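You operate a simulated robot arm through the tools that you are given. There is no shell and no other tool. Be economical: measure what you need, move in short steps, check, and stop when the job is done.

The job below is to be done with a simulated two-armed robot. You get a single attempt, and the scene is never put back.

JOB
Set the cam chain tension in the green.
Fine: battery switch off first; slacken the tension bolt with the yellow wrench, turn the orange knob well inside the green, tighten again, wrench back. Set down upright: yellow wrench.

The check looks at the end state, three seconds after you hand in, the way a careful person would. Anything else that was tipped, shoved, dropped, spilled or broken makes it a failure.

ROBOT AND FRAMES
Two 7-joint arms with two-finger parallel grippers on one trunk, on a base that drives. Base frame: it is fixed to the floor where the robot stands at the start and does not move with it; the origin is under the middle of the robot, x ahead of it, y to its left, z up. Lengths are in m, angles in degrees, forces in N, time in s.
The left shoulder is at the start at [0.07, 0.163, 1.163], the right one opposite. With the tool pointing down near the work surface each hand reaches from about 0.38 to 0.88 m from the robot's upright axis, wherever it stands, measured 20 degrees to its own side. Places, roughly: cut-away engine [1, 0.2, 0.9]; elbow clamp bolt [1.1, 0.1, 1]; ignition key [0.8, 0.6, 0.9]; lock lever [1, 0.4, 1.1]; orange tension knob [1, 0.2, 1]; red battery switch [0.9, 0, 0.7]; slider screw [0.8, 0.6, 0.9]; tension bolt [1, 0.3, 1]; yellow wrench [0.75, 1.25, 1]. Payload 3.43 kg a hand.
Tool frame (each hand has its own): the origin (TCP) lies between the finger pads and is the grasp point; the fingertips stand 0.034 m ahead of it; z points along the fingers, y is the line along which they close. Largest opening 0.128 m; finger width 0.024, thickness 0.012; the body of the gripper, 0.048 by 0.13 m, starts 0.096 m behind the TCP.
Orientation is that of the tool frame in the base frame, as [roll, pitch, yaw] about the fixed x, y, z axes, in that order (R = Rz(yaw) Ry(pitch) Rx(roll)). With the fingers straight down and closing along the base's y, the tool's x points along the base's -x, its y along +y and its z along -z.

CONTROLS
- The arms move only by the tool drive_tool. It takes "left_increments", "right_increments" or both (then of equal length, played together; a hand with none holds still); each is a list of rows, each an object of numbers (a shift or turn left out is 0, a gripper value left out holds the last): "dx", "dy", "dz": the shift along the base's x, y, z in units of 200 mm (1.0 is 200 mm); "ax", "ay", "az": the turn, a rotation vector about the base's x, y, z in units of 60 degrees (1.0 is 60 degrees); "gripper": the opening in per cent of the stroke, from 0 (shut) to 100 (fully open). In form: [{"dx": .., "dy": .., "dz": .., "ax": .., "ay": .., "az": .., "gripper": ..}, ...]. A call has 1 to 10 rows; each row is the pose to reach, as a shift and turn from the pose commanded when the call began. A call with a number of a shift or a turn outside -1 to 1 is refused whole. Each row takes 0.2 s and may step no farther than 0.05 m and 8.6 degrees from the row before; otherwise, or with a gripper value out of range, the whole call is refused. A pose out of reach is approached as far as the arm can. The call stops where the force on the tool passes 40 N (or 10 N more than at its start, if that is more) or the arm is blocked; 0.2 s more then pass. The fingers move at their own pace (about 0.153 m/s each) and stop on an object; they squeeze with about 31 N. The grip force told is the motor's: it shows also when the fingers shut on nothing. Time passes only in rows, and 0.2 s behind the last, so rows that repeat a pose let the fingers close. The reply holds the time, the measured pose of the TCP, the force on the tool along the base axes, the opening and the grip force, in the units named above and with some noise, with the torque about the TCP (base axes, N m) and any sound that the robot's microphone picked up.
- Cameras (640 x 400 px; columns grow to the right, rows downward): "scene" is now at [0.1432, 0.0079, 1.43]; the picture's right is [0.08, -1.00, 0.00], its down [-0.21, -0.02, -0.98] and it looks along [0.97, 0.08, -0.22] (base axes); focal length 214 px, centre (320, 200). "left" rides on the left gripper at [0.076, 0.011, -0.16] in its tool frame; the picture's right is [-0.15, 0.99, 0.00], its down [-0.88, -0.13, -0.46] and it looks along [-0.45, -0.07, 0.89] (tool axes); focal length 234 px, centre (320, 200). "right" rides on the right gripper at [0.076, -0.011, -0.16] in its tool frame; the picture's right is [0.15, 0.99, 0.00], its down [-0.88, 0.13, -0.46] and it looks along [-0.45, 0.07, 0.89] (tool axes); focal length 234 px, centre (320, 200). There is no depth. A picture from a camera that has moved, and an enlarged one, comes with that camera's place and axes in the base frame and with its lens.
- snapshot(camera): a new picture of that camera. The clock stands still meanwhile.
- raise_lower(by): slides the trunk up (or, below 0, down) by that many m; the arms and the scene camera ride with it, the base frame stays. It gives what a move gives, with no picture.
- roll_base(legs): drives the robot by 1 to 6 legs, each [ahead, left, turn to the left] in m, m and degrees, along the robot's own axes; the way and the turn of a leg run together, so that a leg with both is an arc; at most 1.5 m and 180 degrees a leg. The arms and the cameras ride along, it lands a little off, and it stops where it bumps. It gives what a move gives.
- turn_head(pan, tilt): turns the head with the scene camera to pan (to the left, within 86 degrees either way) and tilt (down, from -29 to 69), counted from straight ahead of the robot. It gives what a move gives.
- inspect(camera, box): a new picture of the part [left, top, right, bottom] of that camera's present view, enlarged. The clock stands still meanwhile.
- hand_in(): hands the job in; it is judged then, once.

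Go step by step. Nothing tells you exact positions but the pictures and the camera data: compare them with the known pose of the tool, close in by small moves and look again before you grip or let go. The budget is 120 turns and 100 pictures, counting those below and the enlarged ones. Unless the task says otherwise, let go and move clear before handing in, and close with one line.

The tools are called after "Emit:" as a command line: name --argument value ..., lists and objects as JSON in quotes. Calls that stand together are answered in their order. drive_tool: Moves the arms, as the interface text tells. Its arguments: {"type":"object","properties":{"left_increments":{"type":"array","items":{"type":"object","properties":{"dx":{"type":"number"},"dy":{"type":"number"},"dz":{"type":"number"},"ax":{"type":"number"},"ay":{"type":"number"},"az":{"type":"number"},"gripper":{"type":"number"}}}},"right_increments":{"type":"array","items":{"type":"object","properties":{"dx":{"type":"number"},"dy":{"type":"number"},"dz":{"type":"number"},"ax":{"type":"number"},"ay":{"type":"number"},"az":{"type":"number"},"gripper":{"type":"number"}}}}},"required":[]} The other tools are called the same way: raise_lower (by) slides the trunk up or down; roll_base (legs) drives the base; turn_head (pan, tilt) turns the head that bears the scene camera; snapshot (camera) takes a picture; inspect (camera, box) takes an enlarged picture of a part of a camera's view; hand_in () hands the job in.

At the start:

```text
time: 0.0
left_tool_pos: [0.3684, 0.2431, 1.4556]
left_orientation: [180.0, -0.1, 179.9]
left_contact_force: [0.1, 0.8, 0.0]
left_wrist_torque: [0.02, -0.02, 0.01]
left_grip_width: 0.1281
left_grip_force: 0.1
right_tool_pos: [0.4198, -0.1348, 1.4409]
right_orientation: [179.9, 0.1, -179.9]
right_contact_force: [-0.7, 0.0, -0.3]
right_wrist_torque: [0.02, 0.02, 0.0]
right_grip_width: 0.1281
right_grip_force: 0.0
trunk travel left (down, up): [-0.644, 0.296]
robot x, y, heading: [0.0034, 0.0014, -0.1]
head pan, tilt: [4.4, 12.4]
```

scene: 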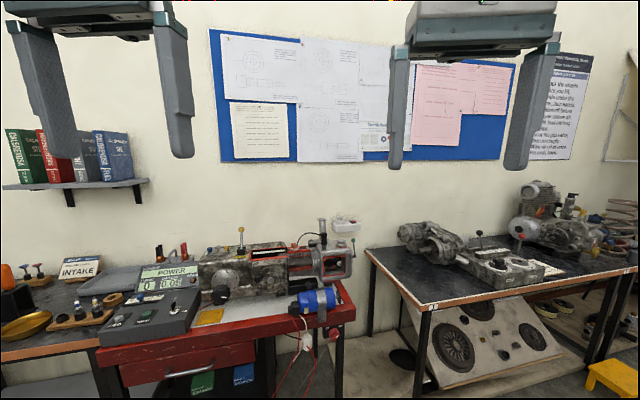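
right: 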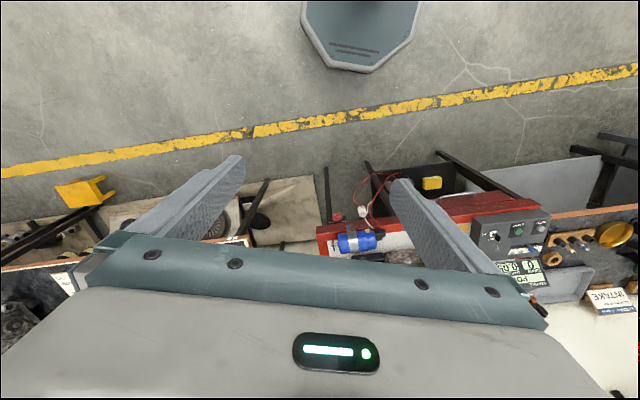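
left: 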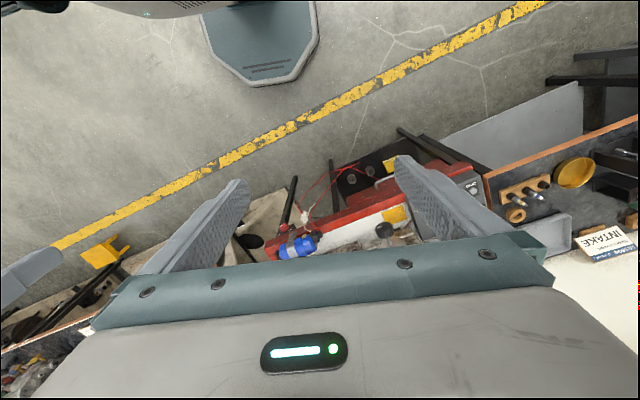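

I see a red bench with the cut-away engine ahead and the red battery switch at its right front leg; the wrench should be to the left at about y=1.25. I'll enlarge the work area first.

Emit:
inspect --camera "scene" --box '[180, 200, 370, 320]'

Emit:
inspect --camera "scene" --box '[0, 230, 200, 355]'

Emit:
inspect --camera "scene" --box '[270, 290, 400, 372]'

Emit:
turn_head --pan 55 --tilt 20

```text
3.33 times, centred on (275, 260) of scene
camera zoom: at [0.1432, 0.0079, 1.43], right [0.08, -1.0, 0.0], down [-0.21, -0.02, -0.98], along [0.97, 0.08, -0.22], focal length 715 px, centre (470, 0)
```

zoom: 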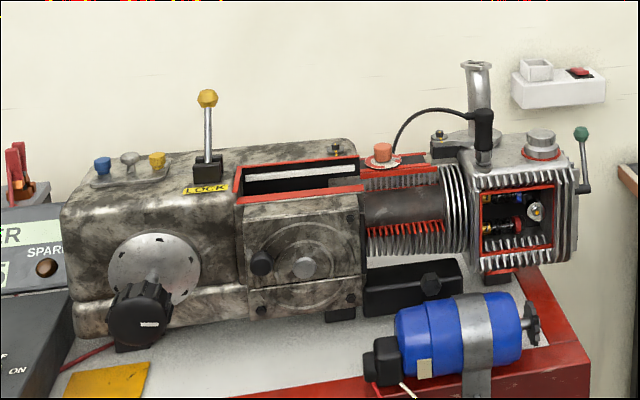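

```text
3.20 times, centred on (100, 292) of scene
camera zoom: at [0.1432, 0.0079, 1.43], right [0.08, -1.0, 0.0], down [-0.21, -0.02, -0.98], along [0.97, 0.08, -0.22], focal length 686 px, centre (1024, -96)
```

zoom: 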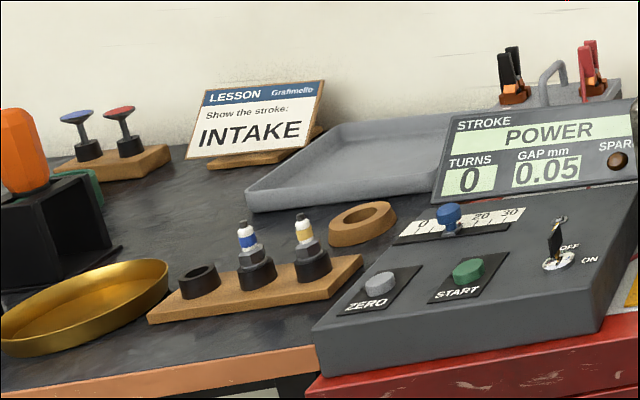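

```text
4.88 times, centred on (335, 331) of scene
camera zoom: at [0.1432, 0.0079, 1.43], right [0.08, -1.0, 0.0], down [-0.21, -0.02, -0.98], along [0.97, 0.08, -0.22], focal length 1046 px, centre (247, -439)
```

zoom: 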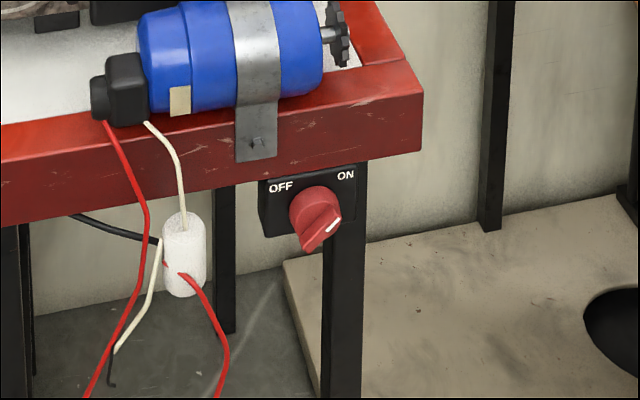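

```text
time: 1.2
left_tool_pos: [0.3689, 0.2431, 1.4552]
left_orientation: [-180.0, 0.1, -179.9]
left_contact_force: [0.1, 0.2, -0.7]
left_wrist_torque: [0.01, 0.0, -0.01]
left_grip_width: 0.1279
left_grip_force: 0.1
right_tool_pos: [0.419, -0.1342, 1.4401]
right_orientation: [180.0, 0.0, 180.0]
right_contact_force: [0.3, -0.7, 1.0]
right_wrist_torque: [-0.04, 0.01, 0.02]
right_grip_width: 0.1285
right_grip_force: 0.2
trunk travel left (down, up): [-0.644, 0.296]
robot x, y, heading: [-0.0003, -0.0013, -0.1]
head pan, tilt: [55.0, 20.0]
```

The battery switch is a red rotary, with its pointer at ON. The orange knob and a small bolt next to it sit on top of the engine. Next I look for the wrench on the left.

Emit:
snapshot --camera "scene"

```text
93 pictures are left
camera scene: at [0.1037, 0.077, 1.4177], right [0.82, -0.57, 0.0], down [-0.2, -0.28, -0.94], along [0.54, 0.77, -0.34], focal length 214 px, centre (320, 200)
```

scene: 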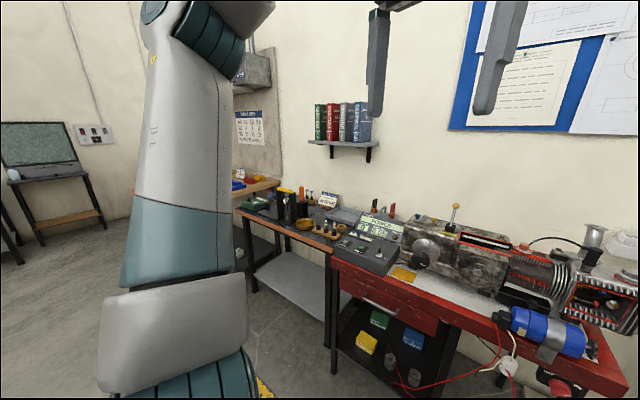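

Emit:
inspect --camera "scene" --box '[225, 160, 345, 245]'

Emit:
inspect --camera "scene" --box '[430, 195, 640, 330]'

```text
4.71 times, centred on (285, 202) of scene
camera zoom: at [0.1037, 0.077, 1.4177], right [0.82, -0.57, 0.0], down [-0.2, -0.28, -0.94], along [0.54, 0.77, -0.34], focal length 1009 px, centre (485, 188)
```

zoom: 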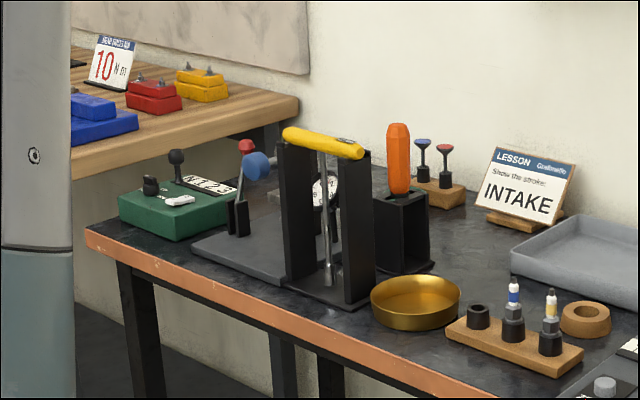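

```text
2.96 times, centred on (535, 262) of scene
camera zoom: at [0.1037, 0.077, 1.4177], right [0.82, -0.57, 0.0], down [-0.2, -0.28, -0.94], along [0.54, 0.77, -0.34], focal length 636 px, centre (-317, 15)
```

zoom: 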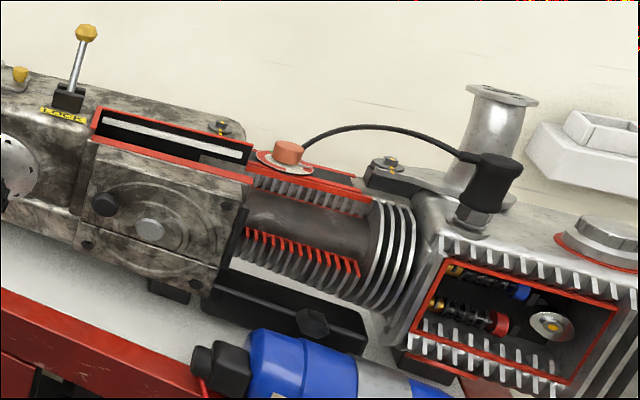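

The yellow wrench is a T-handle hanging across two black posts on the left table. Battery switch first: I turn the right hand to point forward in front of it and look with the head.

Emit:
turn_head --pan -3 --tilt 40

Emit:
drive_tool --right_increments '[{"dx": 0.08, "dz": -0.12, "ay": -0.12}, {"dx": 0.16, "dz": -0.24, "ay": -0.25}, {"dx": 0.24, "dz": -0.36, "ay": -0.37}, {"dx": 0.32, "dz": -0.48, "ay": -0.5}, {"dx": 0.4, "dz": -0.6, "ay": -0.62}, {"dx": 0.48, "dz": -0.72, "ay": -0.75}, {"dx": 0.56, "dz": -0.84, "ay": -0.87}, {"dx": 0.64, "dz": -0.96, "ay": -1.0}]'

Emit:
drive_tool --right_increments '[{"dz": -0.2, "dy": 0.05, "ay": -0.12}, {"dz": -0.4, "dy": 0.1, "ay": -0.25}, {"dz": -0.6, "dy": 0.15, "ay": -0.37}, {"dz": -0.8, "dy": 0.2, "ay": -0.5}, {"dz": -1.0, "dy": 0.25, "ay": -0.5}]'

Emit:
drive_tool --right_increments '[{"dz": -0.2, "dy": 0.05}, {"dz": -0.4, "dy": 0.1}, {"dz": -0.6, "dy": 0.15}, {"dz": -0.8, "dy": 0.2}, {"dz": -1.0, "dy": 0.3}]'

Emit:
snapshot --camera "scene"

Emit:
snapshot --camera "right"

```text
time: 2.5
left_tool_pos: [0.3683, 0.2414, 1.4546]
left_orientation: [179.9, 0.0, 180.0]
left_contact_force: [0.2, 0.1, -0.3]
left_wrist_torque: [-0.01, -0.01, 0.01]
left_grip_width: 0.1282
left_grip_force: 0.1
right_tool_pos: [0.4199, -0.1343, 1.4406]
right_orientation: [179.9, -0.1, 180.0]
right_contact_force: [-0.1, -0.1, 0.5]
right_wrist_torque: [-0.03, 0.01, -0.03]
right_grip_width: 0.128
right_grip_force: 0.0
trunk travel left (down, up): [-0.644, 0.296]
robot x, y, heading: [-0.0011, 0.0038, 0.3]
head pan, tilt: [-3.0, 40.0]
```

```text
time: 4.3
left_tool_pos: [0.3692, 0.2415, 1.4562]
left_orientation: [179.9, 0.0, -180.0]
left_contact_force: [-1.0, 0.6, 0.1]
left_wrist_torque: [0.0, 0.05, 0.02]
left_grip_width: 0.1278
left_grip_force: 0.1
right_tool_pos: [0.549, -0.1333, 1.2466]
right_orientation: [179.9, 60.1, 179.9]
right_contact_force: [0.5, -0.1, -0.3]
right_wrist_torque: [-0.02, 0.02, -0.06]
right_grip_width: 0.1279
right_grip_force: 0.1
trunk travel left (down, up): [-0.644, 0.296]
robot x, y, heading: [0.0034, -0.0009, 0.2]
head pan, tilt: [-3.0, 40.0]
```

```text
time: 5.5
left_tool_pos: [0.371, 0.2448, 1.454]
left_orientation: [-179.8, -0.2, -180.0]
left_contact_force: [0.6, 0.4, 0.0]
left_wrist_torque: [-0.01, 0.06, 0.01]
left_grip_width: 0.1281
left_grip_force: 0.0
right_tool_pos: [0.5593, -0.0695, 1.0641]
right_orientation: [-173.8, 89.8, -173.8]
right_contact_force: [0.3, 0.0, -0.6]
right_wrist_torque: [0.02, -0.04, 0.03]
right_grip_width: 0.128
right_grip_force: 0.1
right hand out of reach, approached as far as the arm can: row 2, 3, 4, 5
trunk travel left (down, up): [-0.644, 0.296]
robot x, y, heading: [-0.0025, -0.0004, -0.1]
head pan, tilt: [-3.0, 40.0]
```

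```text
time: 6.7
left_tool_pos: [0.3697, 0.244, 1.4543]
left_orientation: [-179.9, 0.0, 180.0]
left_contact_force: [0.6, 1.3, -0.4]
left_wrist_torque: [-0.03, 0.03, 0.01]
left_grip_width: 0.128
left_grip_force: 0.1
right_tool_pos: [0.6014, 0.0252, 0.8816]
right_orientation: [-175.3, 89.0, -176.0]
right_contact_force: [0.1, 0.1, -0.5]
right_wrist_torque: [0.04, 0.0, 0.01]
right_grip_width: 0.1281
right_grip_force: 0.1
right hand out of reach, approached as far as the arm can: row 1, 2, 3, 4, 5
trunk travel left (down, up): [-0.644, 0.296]
robot x, y, heading: [-0.0013, 0.0022, 0.2]
head pan, tilt: [-3.0, 40.0]
```

```text
90 pictures are left
camera scene: at [0.1356, -0.0018, 1.3863], right [-0.05, -1.0, 0.0], down [-0.64, 0.03, -0.77], along [0.76, -0.04, -0.64], focal length 214 px, centre (320, 200)
```

scene: 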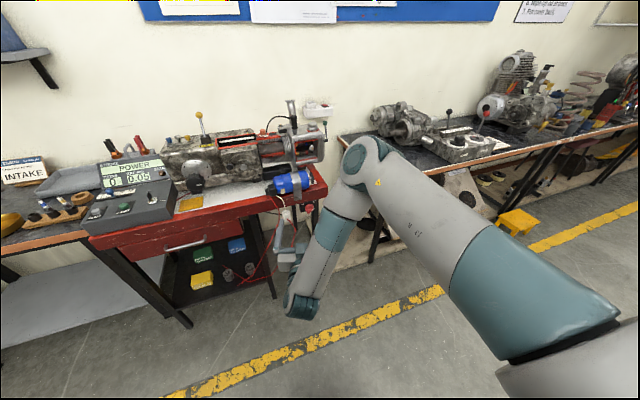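

```text
89 pictures are left
camera right: at [0.4403, 0.0151, 0.8096], right [0.01, 0.99, -0.15], down [-0.44, 0.14, 0.89], along [0.9, 0.06, 0.43], focal length 234 px, centre (320, 200)
```

right: 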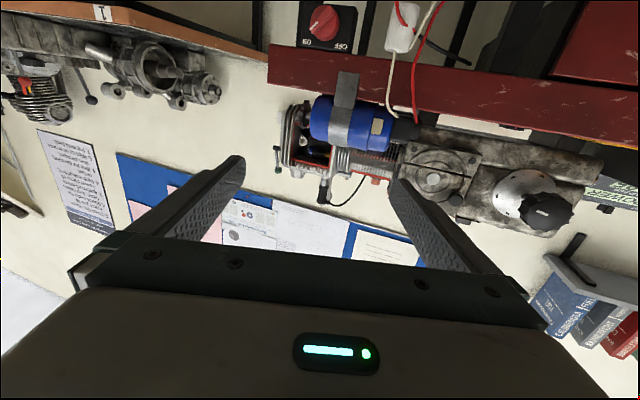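

The switch knob triangulates to about (0.855, 0.00, 0.726). I lower the trunk for easier reach and look closer at the switch.

Emit:
inspect --camera "right" --box '[280, 0, 370, 56]'

Emit:
raise_lower --by -0.16

Emit:
snapshot --camera "right"

```text
7.11 times, centred on (325, 28) of right
camera zoom: at [0.4403, 0.0151, 0.8096], right [0.01, 0.99, -0.15], down [-0.44, 0.14, 0.89], along [0.9, 0.06, 0.43], focal length 1665 px, centre (284, 1423)
```

zoom: 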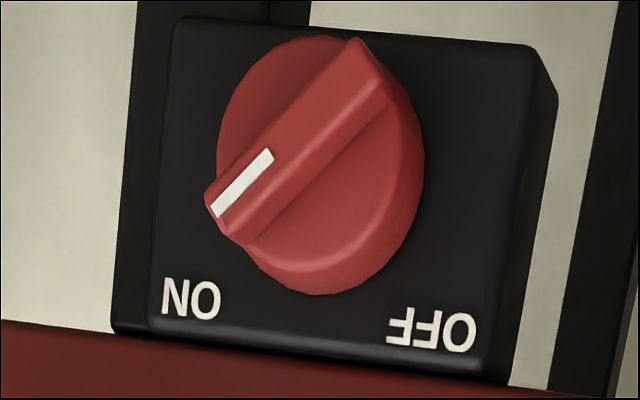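

```text
time: 8.5
left_tool_pos: [0.3677, 0.2427, 1.2956]
left_orientation: [-180.0, -0.1, -179.9]
left_contact_force: [-0.4, 0.2, -0.8]
left_wrist_torque: [0.02, -0.02, 0.0]
left_grip_width: 0.1277
left_grip_force: 0.0
right_tool_pos: [0.6019, 0.023, 0.7232]
right_orientation: [-179.4, 88.9, 179.7]
right_contact_force: [0.4, 1.1, 0.2]
right_wrist_torque: [-0.02, -0.01, 0.01]
right_grip_width: 0.128
right_grip_force: 0.1
trunk travel left (down, up): [-0.484, 0.456]
robot x, y, heading: [-0.0013, 0.0008, 0.2]
head pan, tilt: [-3.0, 40.0]
```

```text
87 pictures are left
camera right: at [0.44, 0.0137, 0.6502], right [0.01, 0.99, -0.15], down [-0.44, 0.14, 0.89], along [0.9, 0.06, 0.43], focal length 234 px, centre (320, 200)
```

right: 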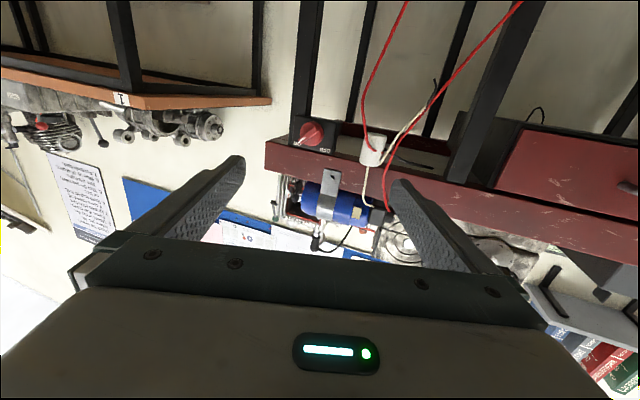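

I take the switch axis to be at y≈0.004, z≈0.724, with the pointer up-right at ON and OFF up-left. I roll the right hand 45° to straddle the pointer bar and approach short of it.

Emit:
drive_tool --right_increments '[{"dx": 0.1, "dy": -0.02, "ax": 0.125, "gripper": 45}, {"dx": 0.2, "dy": -0.04, "ax": 0.25, "gripper": 45}, {"dx": 0.3, "dy": -0.06, "ax": 0.375}, {"dx": 0.4, "dy": -0.08, "ax": 0.5}, {"dx": 0.5, "dy": -0.095, "ax": 0.625}, {"dx": 0.6, "dy": -0.095, "ax": 0.75}, {"dx": 0.7, "dy": -0.095, "ax": 0.75}]'

Emit:
snapshot --camera "right"

Emit:
inspect --camera "scene" --box '[240, 130, 400, 230]'

```text
time: 10.1
left_tool_pos: [0.3696, 0.2428, 1.2961]
left_orientation: [-179.9, -0.1, 180.0]
left_contact_force: [0.6, 0.7, -0.3]
left_wrist_torque: [-0.01, 0.0, -0.01]
left_grip_width: 0.128
left_grip_force: 0.0
right_tool_pos: [0.7313, 0.0334, 0.7475]
right_orientation: [93.3, 44.9, 90.9]
right_contact_force: [-0.3, -0.5, 1.3]
right_wrist_torque: [0.02, 0.01, 0.0]
right_grip_width: 0.0577
right_grip_force: 0.0
right hand out of reach, approached as far as the arm can: row 1, 2, 3, 4, 5, 6, 7
trunk travel left (down, up): [-0.484, 0.456]
robot x, y, heading: [-0.0015, -0.0006, -0.2]
head pan, tilt: [-3.0, 40.0]
```

```text
86 pictures are left
camera right: at [0.5705, 0.083, 0.6928], right [0.04, 0.8, 0.6], down [-0.44, -0.52, 0.73], along [0.9, -0.29, 0.33], focal length 234 px, centre (320, 200)
```

right: 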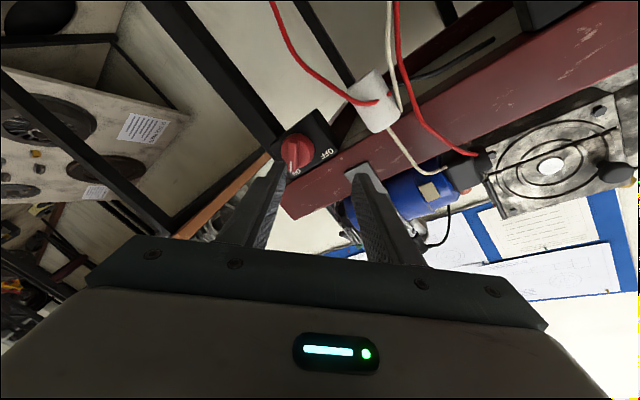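

```text
4.00 times, centred on (320, 180) of scene
camera zoom: at [0.1354, -0.0037, 1.2262], right [-0.05, -1.0, 0.0], down [-0.64, 0.03, -0.77], along [0.76, -0.04, -0.64], focal length 858 px, centre (320, 280)
```

zoom: 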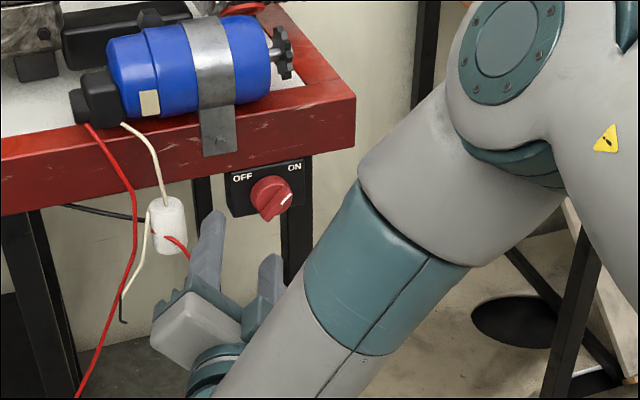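

The arm is cramped and lags the commanded pose. I pull back, lower the trunk more and shift the base left so the switch lies in front of the right shoulder.

Emit:
drive_tool --right_increments '[{"dx": -0.2}, {"dx": -0.4}]'

Emit:
raise_lower --by -0.15

Emit:
roll_base --legs '[[-0.05, 0.17, 0]]'

Emit:
drive_tool --right_increments '[{"dy": -0.2, "dz": 0.15}, {"dy": -0.4, "dz": 0.3}]'

```text
time: 10.7
left_tool_pos: [0.3692, 0.2426, 1.2949]
left_orientation: [179.9, 0.0, -180.0]
left_contact_force: [-0.3, -0.8, 0.3]
left_wrist_torque: [0.0, -0.01, 0.0]
left_grip_width: 0.1282
left_grip_force: 0.2
right_tool_pos: [0.6513, 0.0333, 0.7477]
right_orientation: [91.7, 45.0, 91.5]
right_contact_force: [0.2, -0.6, -0.6]
right_wrist_torque: [0.06, 0.02, 0.0]
right_grip_width: 0.0575
right_grip_force: 0.0
right hand out of reach, approached as far as the arm can: row 1
trunk travel left (down, up): [-0.484, 0.456]
robot x, y, heading: [-0.0011, -0.0012, 0.1]
head pan, tilt: [-3.0, 40.0]
```

```text
time: 12.4
left_tool_pos: [0.369, 0.2421, 1.1461]
left_orientation: [180.0, 0.0, 179.9]
left_contact_force: [-0.1, 0.1, 0.2]
left_wrist_torque: [0.01, 0.02, 0.0]
left_grip_width: 0.128
left_grip_force: 0.0
right_tool_pos: [0.6521, 0.0337, 0.5964]
right_orientation: [91.7, 44.9, 91.5]
right_contact_force: [-0.3, -0.4, 0.6]
right_wrist_torque: [0.02, 0.03, 0.0]
right_grip_width: 0.0576
right_grip_force: 0.0
trunk travel left (down, up): [-0.334, 0.606]
robot x, y, heading: [0.0022, -0.0016, -0.1]
head pan, tilt: [-3.0, 40.0]
```

```text
time: 13.9
left_tool_pos: [0.3183, 0.4143, 1.1441]
left_orientation: [-179.9, -0.1, -179.8]
left_contact_force: [-0.1, 0.0, 0.2]
left_wrist_torque: [-0.04, -0.01, -0.01]
left_grip_width: 0.128
left_grip_force: 0.1
right_tool_pos: [0.6014, 0.2065, 0.5959]
right_orientation: [91.7, 45.0, 91.7]
right_contact_force: [0.0, -0.1, 0.5]
right_wrist_torque: [0.0, 0.0, 0.0]
right_grip_width: 0.0574
right_grip_force: 0.1
trunk travel left (down, up): [-0.334, 0.606]
robot x, y, heading: [-0.0492, 0.1679, 0.3]
head pan, tilt: [-3.0, 40.0]
```

```text
time: 14.5
left_tool_pos: [0.3174, 0.4119, 1.1463]
left_orientation: [179.9, 0.1, -179.7]
left_contact_force: [-0.1, -0.6, 0.0]
left_wrist_torque: [0.01, 0.01, -0.01]
left_grip_width: 0.1279
left_grip_force: 0.1
right_tool_pos: [0.5967, 0.1416, 0.6673]
right_orientation: [92.2, 45.0, 91.7]
right_contact_force: [0.1, -0.4, 0.3]
right_wrist_torque: [0.01, -0.02, -0.02]
right_grip_width: 0.058
right_grip_force: 0.0
right hand out of reach, approached as far as the arm can: row 1, 2
trunk travel left (down, up): [-0.334, 0.606]
robot x, y, heading: [-0.0509, 0.1682, 0.1]
head pan, tilt: [-3.0, 40.0]
```

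The hand is now in front of and left of the switch. I continue to about (0.72, 0.004, 0.724).

Emit:
drive_tool --right_increments '[{"dy": -0.2, "dz": 0.1}, {"dy": -0.4, "dz": 0.2}, {"dy": -0.55, "dz": 0.28}, {"dy": -0.67, "dz": 0.28}, {"dx": 0.2, "dy": -0.67, "dz": 0.28}, {"dx": 0.35, "dy": -0.67, "dz": 0.28}]'

Emit:
snapshot --camera "right"

```text
time: 15.9
left_tool_pos: [0.3189, 0.4123, 1.1456]
left_orientation: [-180.0, -0.1, -179.7]
left_contact_force: [-0.4, 0.8, 0.8]
left_wrist_torque: [0.02, 0.01, -0.01]
left_grip_width: 0.1281
left_grip_force: 0.1
right_tool_pos: [0.6545, 0.0758, 0.7601]
right_orientation: [94.2, 45.0, 90.6]
right_contact_force: [0.4, -0.2, -0.8]
right_wrist_torque: [0.0, -0.02, 0.0]
right_grip_width: 0.0576
right_grip_force: 0.0
right hand out of reach, approached as far as the arm can: row 1, 2, 3, 4, 5, 6
trunk travel left (down, up): [-0.334, 0.606]
robot x, y, heading: [-0.0463, 0.1741, 0.2]
head pan, tilt: [-3.0, 40.0]
```

```text
84 pictures are left
camera right: at [0.4938, 0.1274, 0.7063], right [0.06, 0.8, 0.59], down [-0.44, -0.51, 0.74], along [0.9, -0.31, 0.32], focal length 234 px, centre (320, 200)
```

right: 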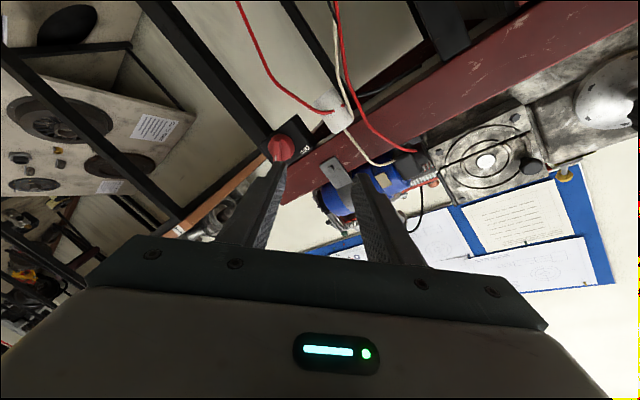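

The wrist is still folded too tightly. I back the base off so the arm stretches out more.

Emit:
roll_base --legs '[[-0.2, 0, 0]]'

Emit:
drive_tool --right_increments '[{"dx": 0.15, "dy": -0.1, "dz": -0.05}, {"dx": 0.3, "dy": -0.2, "dz": -0.1}, {"dx": 0.45, "dy": -0.3, "dz": -0.15}, {"dx": 0.6, "dy": -0.36, "dz": -0.18}, {"dx": 0.75, "dy": -0.36, "dz": -0.18}, {"dx": 0.9, "dy": -0.36, "dz": -0.18}, {"dx": 1.0, "dy": -0.36, "dz": -0.18}]'

Emit:
snapshot --camera "scene"

```text
time: 17.5
left_tool_pos: [0.1158, 0.4122, 1.1465]
left_orientation: [-179.9, 0.1, -179.8]
left_contact_force: [-1.0, 0.3, 1.0]
left_wrist_torque: [0.0, -0.01, 0.02]
left_grip_width: 0.128
left_grip_force: 0.1
right_tool_pos: [0.4522, 0.0753, 0.7614]
right_orientation: [93.9, 45.0, 90.5]
right_contact_force: [0.3, -0.5, 0.3]
right_wrist_torque: [0.01, 0.02, -0.02]
right_grip_width: 0.0574
right_grip_force: 0.0
trunk travel left (down, up): [-0.334, 0.606]
robot x, y, heading: [-0.2493, 0.1713, 0.3]
head pan, tilt: [-3.0, 40.0]
```

```text
time: 19.1
left_tool_pos: [0.118, 0.4129, 1.1455]
left_orientation: [-180.0, -0.1, -179.8]
left_contact_force: [0.7, -0.2, 0.0]
left_wrist_torque: [0.0, 0.0, -0.05]
left_grip_width: 0.128
left_grip_force: 0.1
right_tool_pos: [0.6575, 0.0422, 0.7545]
right_orientation: [97.5, 45.2, 90.1]
right_contact_force: [-0.4, -0.3, 0.6]
right_wrist_torque: [0.0, -0.01, 0.01]
right_grip_width: 0.058
right_grip_force: 0.1
right hand out of reach, approached as far as the arm can: row 1, 2, 3, 4, 5, 6, 7
trunk travel left (down, up): [-0.334, 0.606]
robot x, y, heading: [-0.2502, 0.1705, 0.1]
head pan, tilt: [-3.0, 40.0]
```

```text
83 pictures are left
camera scene: at [-0.115, 0.1657, 1.0762], right [-0.05, -1.0, 0.0], down [-0.64, 0.03, -0.77], along [0.76, -0.04, -0.64], focal length 214 px, centre (320, 200)
```

scene: 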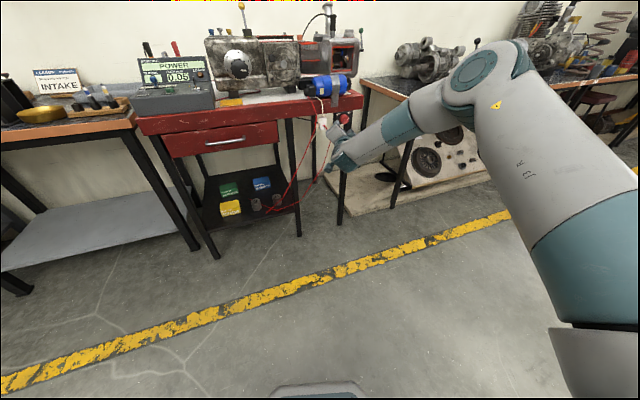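

The forearm folds back toward the left, so turning the base to the right and standing further left should open the wrist. I do that.

Emit:
roll_base --legs '[[0, 0, -25], [0.0, 0.28, 0]]'

Emit:
drive_tool --right_increments '[{"az": 0.14}, {"az": 0.28}, {"az": 0.42}]'

```text
time: 22.4
left_tool_pos: [0.309, 0.4952, 1.146]
left_orientation: [-179.9, 0.0, 155.1]
left_contact_force: [0.2, 1.0, 0.4]
left_wrist_torque: [-0.06, 0.0, -0.01]
left_grip_width: 0.1282
left_grip_force: 0.1
right_tool_pos: [0.6399, -0.0698, 0.7544]
right_orientation: [97.4, 45.1, 65.0]
right_contact_force: [-0.4, 0.4, -0.8]
right_wrist_torque: [0.0, 0.04, -0.03]
right_grip_width: 0.0577
right_grip_force: 0.1
trunk travel left (down, up): [-0.334, 0.606]
robot x, y, heading: [-0.1285, 0.4274, -24.7]
head pan, tilt: [-3.0, 40.0]
```

```text
time: 23.2
left_tool_pos: [0.3081, 0.496, 1.1449]
left_orientation: [-179.9, 0.1, 155.1]
left_contact_force: [-0.5, 0.0, 0.4]
left_wrist_torque: [-0.02, 0.0, -0.01]
left_grip_width: 0.128
left_grip_force: 0.0
right_tool_pos: [0.6423, -0.0582, 0.7622]
right_orientation: [98.6, 45.1, 67.7]
right_contact_force: [0.2, -0.5, 0.1]
right_wrist_torque: [-0.03, 0.02, 0.01]
right_grip_width: 0.0573
right_grip_force: 0.0
right hand out of reach, approached as far as the arm can: row 1, 2, 3
trunk travel left (down, up): [-0.334, 0.606]
robot x, y, heading: [-0.1256, 0.4267, -25.0]
head pan, tilt: [-3.0, 40.0]
```

Yawing left is blocked, so the limit may come from the wrist roll. I test rolling the other way.

Emit:
drive_tool --right_increments '[{"ax": -0.125, "dx": -0.1}, {"ax": -0.25, "dx": -0.2}, {"ax": -0.375, "dx": -0.3}, {"ax": -0.5, "dx": -0.3}, {"ax": -0.625, "dx": -0.3}, {"ax": -0.75, "dx": -0.3}, {"ax": -0.875, "dx": -0.3}, {"ax": -1.0, "dx": -0.3}]'

Emit:
drive_tool --right_increments '[{"ax": -0.125}, {"ax": -0.25}, {"ax": -0.375}, {"ax": -0.5}]'

Emit:
snapshot --camera "scene"

```text
time: 25.0
left_tool_pos: [0.3083, 0.494, 1.145]
left_orientation: [-179.8, -0.1, 155.0]
left_contact_force: [0.3, -0.5, 0.8]
left_wrist_torque: [-0.04, -0.02, 0.0]
left_grip_width: 0.1277
left_grip_force: 0.0
right_tool_pos: [0.6009, 0.0861, 0.8454]
right_orientation: [-23.6, 73.0, -53.5]
right_contact_force: [0.5, -0.3, 0.1]
right_wrist_torque: [0.02, -0.03, -0.01]
right_grip_width: 0.0576
right_grip_force: 0.1
right hand out of reach, approached as far as the arm can: row 1, 2, 3, 4, 5, 6, 7, 8
trunk travel left (down, up): [-0.334, 0.606]
robot x, y, heading: [-0.1273, 0.4298, -24.9]
head pan, tilt: [-3.0, 40.0]
```

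```text
time: 26.0
left_tool_pos: [0.3085, 0.4948, 1.1452]
left_orientation: [-179.9, 0.0, 155.1]
left_contact_force: [0.2, 0.4, 0.4]
left_wrist_torque: [-0.05, 0.01, 0.0]
left_grip_width: 0.1278
left_grip_force: 0.1
right_tool_pos: [0.5831, 0.1812, 0.8985]
right_orientation: [-50.4, 48.4, -81.1]
right_contact_force: [-0.2, 0.6, 0.7]
right_wrist_torque: [0.01, 0.0, 0.0]
right_grip_width: 0.0575
right_grip_force: 0.2
right hand out of reach, approached as far as the arm can: row 1, 2, 3, 4
trunk travel left (down, up): [-0.334, 0.606]
robot x, y, heading: [-0.128, 0.4278, -24.8]
head pan, tilt: [-3.0, 40.0]
```

```text
82 pictures are left
camera scene: at [-0.0079, 0.3693, 1.0763], right [-0.47, -0.88, 0.0], down [-0.57, 0.3, -0.77], along [0.68, -0.36, -0.64], focal length 214 px, centre (320, 200)
```

scene: 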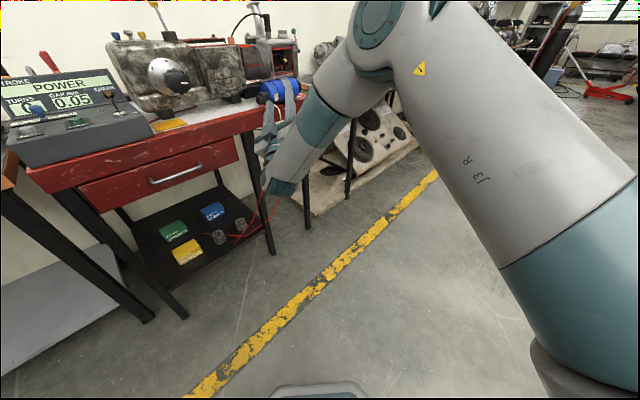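

The limit is wrist flexion: the elbow is too high. I lower the trunk a good deal more, square the base up again and re-aim.

Emit:
roll_base --legs '[[-0.1, 0, 0], [0, 0, 25], [0, -0.3, 0]]'

Emit:
drive_tool --right_increments '[{"ax": 0.125}, {"ax": 0.25}, {"ax": 0.375}, {"ax": 0.5}, {"ax": 0.625}, {"ax": 0.75}, {"ax": 0.875}]'

Emit:
raise_lower --by -0.27

Emit:
snapshot --camera "scene"

```text
time: 30.1
left_tool_pos: [0.1467, 0.4107, 1.1463]
left_orientation: [179.9, -0.1, 179.7]
left_contact_force: [-0.4, -0.7, -0.3]
left_wrist_torque: [0.0, 0.03, -0.01]
left_grip_width: 0.1279
left_grip_force: 0.1
right_tool_pos: [0.5276, 0.2397, 0.897]
right_orientation: [-50.5, 48.6, -56.5]
right_contact_force: [0.0, -0.5, -0.5]
right_wrist_torque: [0.01, 0.0, 0.02]
right_grip_width: 0.0575
right_grip_force: 0.0
trunk travel left (down, up): [-0.334, 0.606]
robot x, y, heading: [-0.2235, 0.1742, -0.2]
head pan, tilt: [-3.0, 40.0]
```

```text
time: 31.7
left_tool_pos: [0.1473, 0.4117, 1.1443]
left_orientation: [-179.9, 0.0, 179.7]
left_contact_force: [0.0, -0.3, 0.3]
left_wrist_torque: [0.05, 0.03, -0.02]
left_grip_width: 0.128
left_grip_force: 0.0
right_tool_pos: [0.5283, 0.2404, 0.8962]
right_orientation: [51.7, 63.4, 35.5]
right_contact_force: [-0.3, -0.4, 0.1]
right_wrist_torque: [0.03, -0.01, -0.06]
right_grip_width: 0.0575
right_grip_force: 0.1
trunk travel left (down, up): [-0.334, 0.606]
robot x, y, heading: [-0.2199, 0.1706, -0.2]
head pan, tilt: [-3.0, 40.0]
```

```text
time: 34.4
left_tool_pos: [0.146, 0.4124, 0.8753]
left_orientation: [-180.0, 0.0, 179.8]
left_contact_force: [0.6, 0.5, -0.2]
left_wrist_torque: [0.0, -0.02, 0.02]
left_grip_width: 0.128
left_grip_force: 0.1
right_tool_pos: [0.527, 0.2413, 0.6268]
right_orientation: [51.4, 63.4, 35.4]
right_contact_force: [0.1, -0.9, 0.5]
right_wrist_torque: [0.01, -0.02, -0.02]
right_grip_width: 0.0577
right_grip_force: 0.1
trunk travel left (down, up): [-0.064, 0.876]
robot x, y, heading: [-0.2275, 0.1721, -0.3]
head pan, tilt: [-3.0, 40.0]
```

```text
81 pictures are left
camera scene: at [-0.0876, 0.1666, 0.8063], right [-0.06, -1.0, 0.0], down [-0.64, 0.04, -0.77], along [0.76, -0.04, -0.64], focal length 214 px, centre (320, 200)
```

scene: 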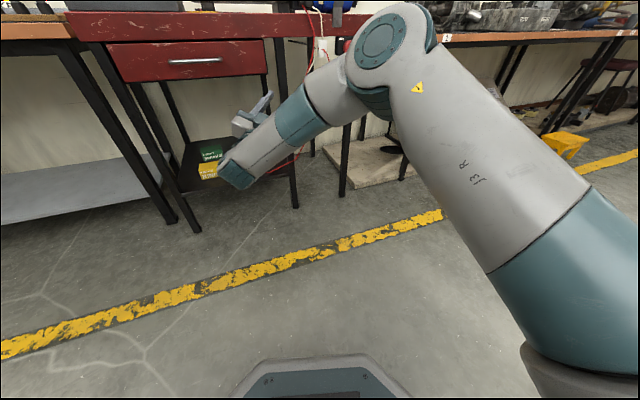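

Now I compute the turn to point straight ahead with a 45° roll and move toward (0.65, 0.05, 0.724).

Emit:
drive_tool --right_increments '[{"dx": 0.09, "dy": -0.15, "dz": 0.08, "ax": 0.072, "ay": 0.033, "az": 0.061}, {"dx": 0.18, "dy": -0.3, "dz": 0.16, "ax": 0.144, "ay": 0.066, "az": 0.122}, {"dx": 0.27, "dy": -0.45, "dz": 0.24, "ax": 0.216, "ay": 0.1, "az": 0.183}, {"dx": 0.36, "dy": -0.6, "dz": 0.32, "ax": 0.287, "ay": 0.133, "az": 0.244}, {"dx": 0.45, "dy": -0.75, "dz": 0.4, "ax": 0.359, "ay": 0.166, "az": 0.305}, {"dx": 0.54, "dy": -0.9, "dz": 0.485, "ax": 0.431, "ay": 0.199, "az": 0.366}, {"dx": 0.6, "dy": -0.99, "dz": 0.485, "ax": 0.431, "ay": 0.199, "az": 0.366}]'

Emit:
drive_tool --right_increments '[{"dy": -0.1}, {"dy": -0.19}]'

Emit:
snapshot --camera "scene"

```text
time: 36.0
left_tool_pos: [0.1469, 0.4118, 0.8754]
left_orientation: [180.0, 0.0, 179.6]
left_contact_force: [0.1, -0.5, -0.2]
left_wrist_torque: [0.0, 0.0, 0.0]
left_grip_width: 0.1282
left_grip_force: 0.0
right_tool_pos: [0.6476, 0.0449, 0.7267]
right_orientation: [90.0, 45.0, 89.9]
right_contact_force: [-0.1, -0.7, -0.4]
right_wrist_torque: [0.0, 0.04, -0.01]
right_grip_width: 0.0576
right_grip_force: 0.0
trunk travel left (down, up): [-0.064, 0.876]
robot x, y, heading: [-0.2234, 0.1699, -0.2]
head pan, tilt: [-3.0, 40.0]
```

```text
time: 36.6
left_tool_pos: [0.1473, 0.4122, 0.8759]
left_orientation: [179.9, 0.0, 179.7]
left_contact_force: [-0.1, 0.1, 0.2]
left_wrist_torque: [-0.02, 0.03, 0.02]
left_grip_width: 0.1281
left_grip_force: 0.1
right_tool_pos: [0.6467, 0.0059, 0.7239]
right_orientation: [90.0, 45.0, 89.8]
right_contact_force: [0.1, -0.3, -0.3]
right_wrist_torque: [0.0, -0.03, 0.0]
right_grip_width: 0.0575
right_grip_force: 0.1
trunk travel left (down, up): [-0.064, 0.876]
robot x, y, heading: [-0.2219, 0.17, -0.6]
head pan, tilt: [-3.0, 40.0]
```

```text
80 pictures are left
camera scene: at [-0.0875, 0.1665, 0.8062], right [-0.06, -1.0, 0.0], down [-0.64, 0.04, -0.77], along [0.76, -0.04, -0.64], focal length 214 px, centre (320, 200)
```

scene: 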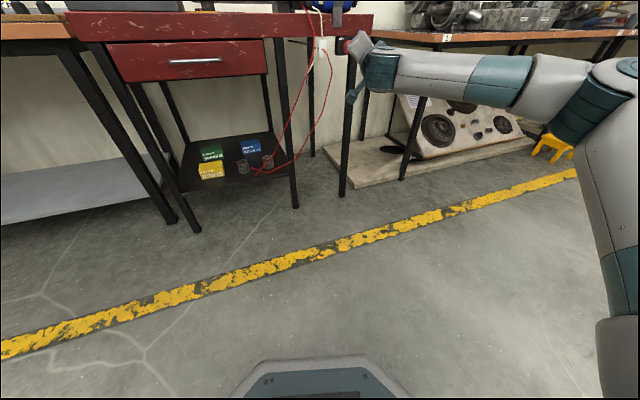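

The right hand is now exactly at (0.647, 0.006, 0.724), pointing ahead with a 45° roll and within reach. I move ahead to 0.74 and check with the hand camera and head.

Emit:
drive_tool --right_increments '[{"dx": 0.2}, {"dx": 0.4}, {"dx": 0.48}]'

Emit:
turn_head --pan -11 --tilt 8

Emit:
snapshot --camera "right"

Emit:
inspect --camera "scene" --box '[240, 150, 400, 250]'

```text
time: 37.4
left_tool_pos: [0.1472, 0.4123, 0.8756]
left_orientation: [179.9, 0.0, 179.6]
left_contact_force: [0.9, 0.3, 0.2]
left_wrist_torque: [-0.01, -0.02, 0.01]
left_grip_width: 0.1279
left_grip_force: 0.1
right_tool_pos: [0.7428, 0.0046, 0.7246]
right_orientation: [89.9, 45.1, 89.8]
right_contact_force: [-0.1, 0.0, -0.2]
right_wrist_torque: [0.01, -0.02, -0.04]
right_grip_width: 0.0575
right_grip_force: 0.0
trunk travel left (down, up): [-0.064, 0.876]
robot x, y, heading: [-0.2228, 0.1718, -0.4]
head pan, tilt: [-3.0, 40.0]
```

```text
time: 38.4
left_tool_pos: [0.1473, 0.4124, 0.8755]
left_orientation: [180.0, 0.1, 179.7]
left_contact_force: [-0.2, -0.1, -0.2]
left_wrist_torque: [0.01, 0.02, -0.02]
left_grip_width: 0.1279
left_grip_force: 0.1
right_tool_pos: [0.7436, 0.0041, 0.725]
right_orientation: [90.0, 45.1, 89.9]
right_contact_force: [0.8, -0.4, 0.1]
right_wrist_torque: [-0.01, -0.01, -0.02]
right_grip_width: 0.0578
right_grip_force: 0.0
trunk travel left (down, up): [-0.064, 0.876]
robot x, y, heading: [-0.2213, 0.1769, 0.0]
head pan, tilt: [-11.0, 8.0]
```

```text
79 pictures are left
camera right: at [0.5841, 0.0506, 0.6625], right [0.0, 0.8, 0.6], down [-0.46, -0.53, 0.72], along [0.89, -0.27, 0.37], focal length 234 px, centre (320, 200)
```

right: 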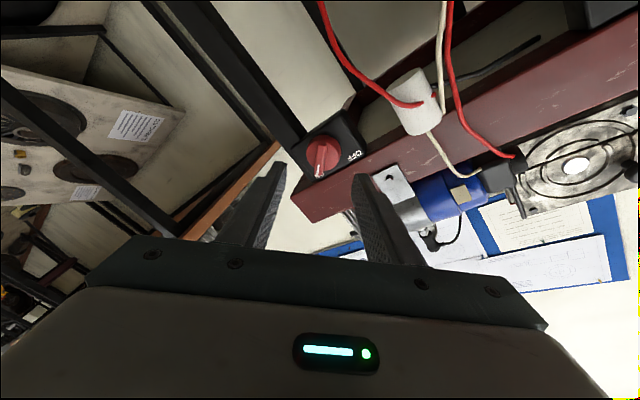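

```text
4.00 times, centred on (320, 200) of scene
camera zoom: at [-0.0816, 0.1534, 0.8571], right [-0.2, -0.98, 0.0], down [-0.14, 0.03, -0.99], along [0.97, -0.19, -0.14], focal length 858 px, centre (320, 200)
```

zoom: 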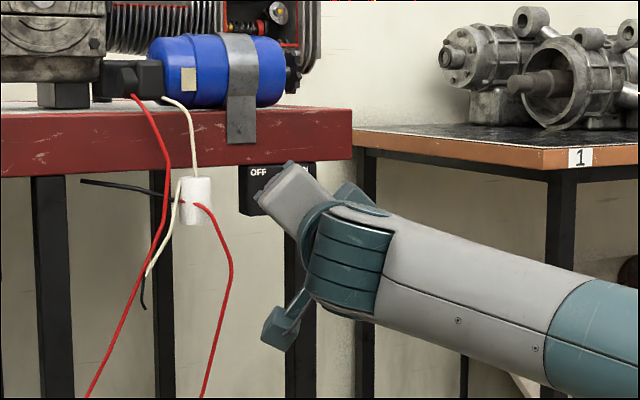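

The knob axis is confirmed near (0.855, 0.006, 0.725). I narrow the fingers to about 36 mm and advance to fingertips at about 0.825, then look.

Emit:
drive_tool --right_increments '[{"gripper": 28, "dy": 0.01}, {"dx": 0.1, "dy": 0.01}, {"dx": 0.2, "dy": 0.01}, {"dx": 0.24, "dy": 0.01}]'

Emit:
inspect --camera "right" --box '[220, 60, 420, 185]'

```text
time: 39.4
left_tool_pos: [0.1479, 0.4122, 0.8752]
left_orientation: [-179.9, 0.1, 179.7]
left_contact_force: [0.3, 0.4, -0.7]
left_wrist_torque: [-0.03, 0.03, -0.02]
left_grip_width: 0.1282
left_grip_force: 0.1
right_tool_pos: [0.7935, 0.0058, 0.7243]
right_orientation: [90.0, 45.1, 89.7]
right_contact_force: [-0.1, -0.1, 0.1]
right_wrist_torque: [-0.02, -0.02, 0.03]
right_grip_width: 0.0357
right_grip_force: 0.0
trunk travel left (down, up): [-0.064, 0.876]
robot x, y, heading: [-0.2212, 0.1681, -0.3]
head pan, tilt: [-11.0, 8.0]
```

```text
3.20 times, centred on (320, 122) of right
camera zoom: at [0.6329, 0.0522, 0.6624], right [0.0, 0.8, 0.6], down [-0.46, -0.53, 0.72], along [0.89, -0.27, 0.37], focal length 749 px, centre (320, 448)
```

zoom: 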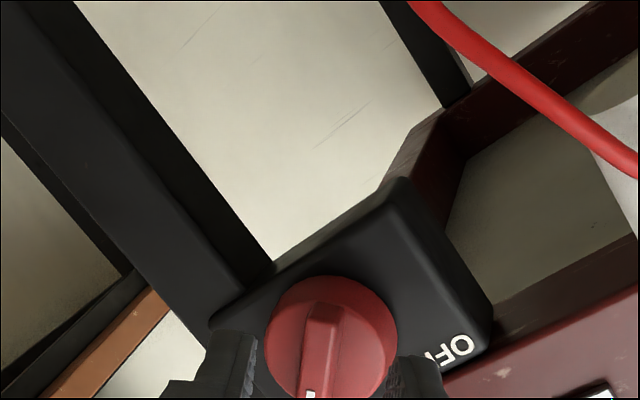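

The pointer bar is aligned and centred between the fingers. I advance in small steps until the fingers straddle it.

Emit:
drive_tool --right_increments '[{"dx": 0.03}, {"dx": 0.06}, {"dx": 0.09}]'

Emit:
inspect --camera "right" --box '[220, 100, 420, 225]'

Emit:
inspect --camera "scene" --box '[280, 175, 360, 225]'

```text
time: 40.2
left_tool_pos: [0.1475, 0.4118, 0.8756]
left_orientation: [-180.0, 0.0, 179.6]
left_contact_force: [-0.1, 0.1, 0.1]
left_wrist_torque: [0.0, -0.01, 0.0]
left_grip_width: 0.1279
left_grip_force: 0.0
right_tool_pos: [0.8097, 0.0062, 0.7227]
right_orientation: [90.0, 45.0, 89.8]
right_contact_force: [0.6, 0.0, 0.6]
right_wrist_torque: [-0.02, 0.01, -0.04]
right_grip_width: 0.0357
right_grip_force: 0.1
trunk travel left (down, up): [-0.064, 0.876]
robot x, y, heading: [-0.2236, 0.1691, -0.1]
head pan, tilt: [-11.0, 8.0]
```

```text
3.20 times, centred on (320, 162) of right
camera zoom: at [0.6503, 0.0523, 0.661], right [0.0, 0.8, 0.6], down [-0.46, -0.53, 0.72], along [0.89, -0.27, 0.37], focal length 749 px, centre (320, 320)
```

zoom: 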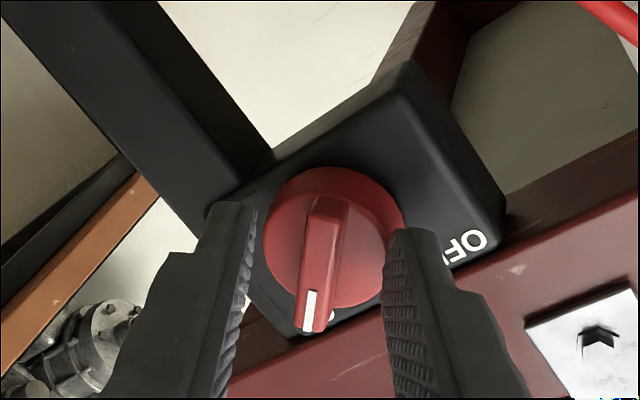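

```text
8.00 times, centred on (320, 200) of scene
camera zoom: at [-0.0816, 0.1533, 0.8572], right [-0.2, -0.98, 0.0], down [-0.14, 0.03, -0.99], along [0.97, -0.19, -0.14], focal length 1716 px, centre (320, 200)
```

zoom: 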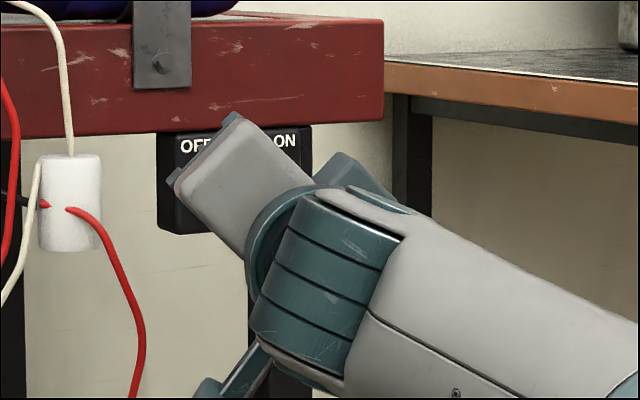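

Still nothing touched and the alignment is good. I advance another 15 mm in small steps.

Emit:
drive_tool --right_increments '[{"dx": 0.025}, {"dx": 0.05}, {"dx": 0.075}]'

Emit:
inspect --camera "right" --box '[220, 100, 420, 225]'

```text
time: 40.7
left_tool_pos: [0.1448, 0.4102, 0.8755]
left_orientation: [179.9, 0.1, 179.6]
left_contact_force: [0.0, 0.4, 0.3]
left_wrist_torque: [0.03, 0.02, 0.02]
left_grip_width: 0.1279
left_grip_force: 0.0
right_tool_pos: [0.8122, 0.0076, 0.7243]
right_orientation: [90.0, 45.0, 90.0]
right_contact_force: [-23.7, -1.0, -2.0]
right_wrist_torque: [0.05, -0.11, 0.27]
right_grip_width: 0.0342
right_grip_force: 0.0
trunk travel left (down, up): [-0.064, 0.876]
robot x, y, heading: [-0.2254, 0.1673, -0.5]
head pan, tilt: [-11.0, 8.0]
stopped in row 2 (right hand): the force on the tool passed its limit (the readings are from after the stop); the commanded pose is now the measured one
```

```text
3.20 times, centred on (320, 162) of right
camera zoom: at [0.6525, 0.053, 0.6621], right [0.0, 0.8, 0.6], down [-0.46, -0.53, 0.71], along [0.89, -0.27, 0.37], focal length 749 px, centre (320, 320)
```

zoom: 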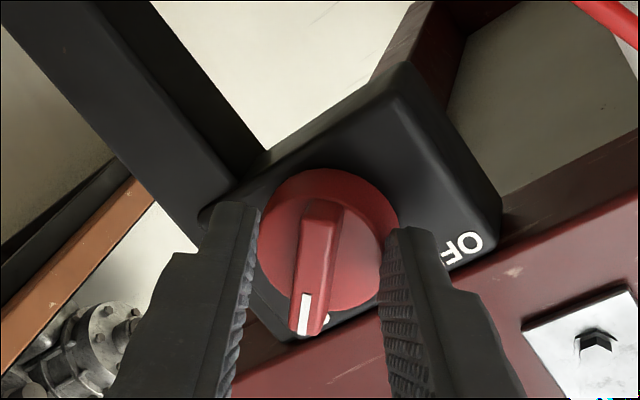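

The tips touched the disc. I back off 2 mm and close on the bar.

Emit:
drive_tool --right_increments '[{"dx": -0.01}, {"dx": -0.01, "gripper": 5}, {"dx": -0.01, "gripper": 5}, {"dx": -0.01, "gripper": 5}]'

Emit:
inspect --camera "right" --box '[220, 100, 420, 225]'

```text
time: 41.7
left_tool_pos: [0.1459, 0.4115, 0.876]
left_orientation: [179.9, 0.0, 179.7]
left_contact_force: [0.0, 0.2, -0.6]
left_wrist_torque: [-0.03, 0.0, -0.01]
left_grip_width: 0.128
left_grip_force: 0.1
right_tool_pos: [0.8114, 0.009, 0.7227]
right_orientation: [90.1, 45.1, 90.0]
right_contact_force: [-8.9, -0.9, 1.7]
right_wrist_torque: [-0.03, -0.12, 0.11]
right_grip_width: 0.0142
right_grip_force: 6.6
trunk travel left (down, up): [-0.064, 0.876]
robot x, y, heading: [-0.2275, 0.1704, -0.5]
head pan, tilt: [-11.0, 8.0]
```

```text
3.20 times, centred on (320, 162) of right
camera zoom: at [0.6521, 0.0542, 0.6614], right [0.0, 0.8, 0.6], down [-0.45, -0.53, 0.72], along [0.89, -0.27, 0.36], focal length 749 px, centre (320, 320)
```

zoom: 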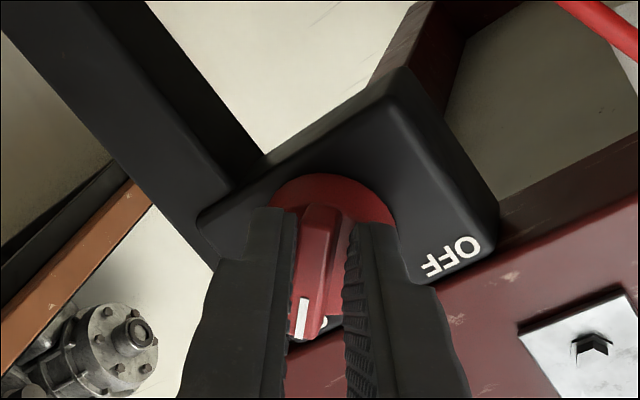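

The bar is gripped. I turn it counter-clockwise (−x) toward OFF.

Emit:
drive_tool --right_increments '[{"ax": -0.12, "gripper": 0}, {"ax": -0.24}, {"ax": -0.36}, {"ax": -0.48}, {"ax": -0.6}, {"ax": -0.72}, {"ax": -0.84}, {"ax": -0.96}]'

Emit:
inspect --camera "right" --box '[220, 100, 420, 225]'

```text
time: 43.5
left_tool_pos: [0.1478, 0.4092, 0.8763]
left_orientation: [179.9, 0.0, 179.6]
left_contact_force: [1.0, -1.0, -0.7]
left_wrist_torque: [0.05, 0.02, -0.03]
left_grip_width: 0.1279
left_grip_force: 0.1
right_tool_pos: [0.8124, 0.0005, 0.7223]
right_orientation: [-90.3, 77.5, -90.8]
right_contact_force: [-12.4, -25.8, -7.3]
right_wrist_torque: [0.5, -0.81, -0.35]
right_grip_width: 0.0114
right_grip_force: 44.7
trunk travel left (down, up): [-0.064, 0.876]
robot x, y, heading: [-0.2246, 0.172, -0.6]
head pan, tilt: [-11.0, 8.0]
```

```text
3.20 times, centred on (320, 162) of right
camera zoom: at [0.6522, -0.0253, 0.6498], right [0.01, 0.93, -0.36], down [-0.45, 0.32, 0.83], along [0.89, 0.15, 0.42], focal length 749 px, centre (320, 320)
```

zoom: 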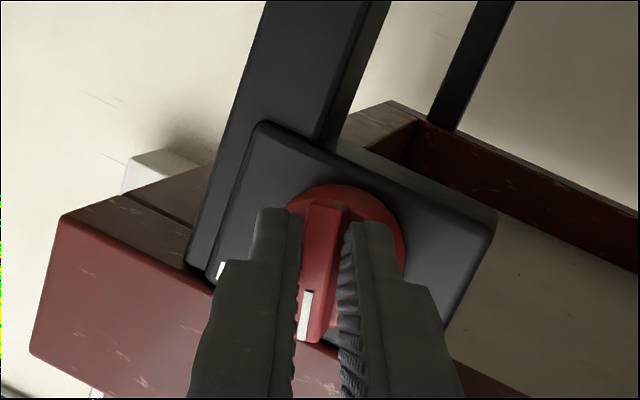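

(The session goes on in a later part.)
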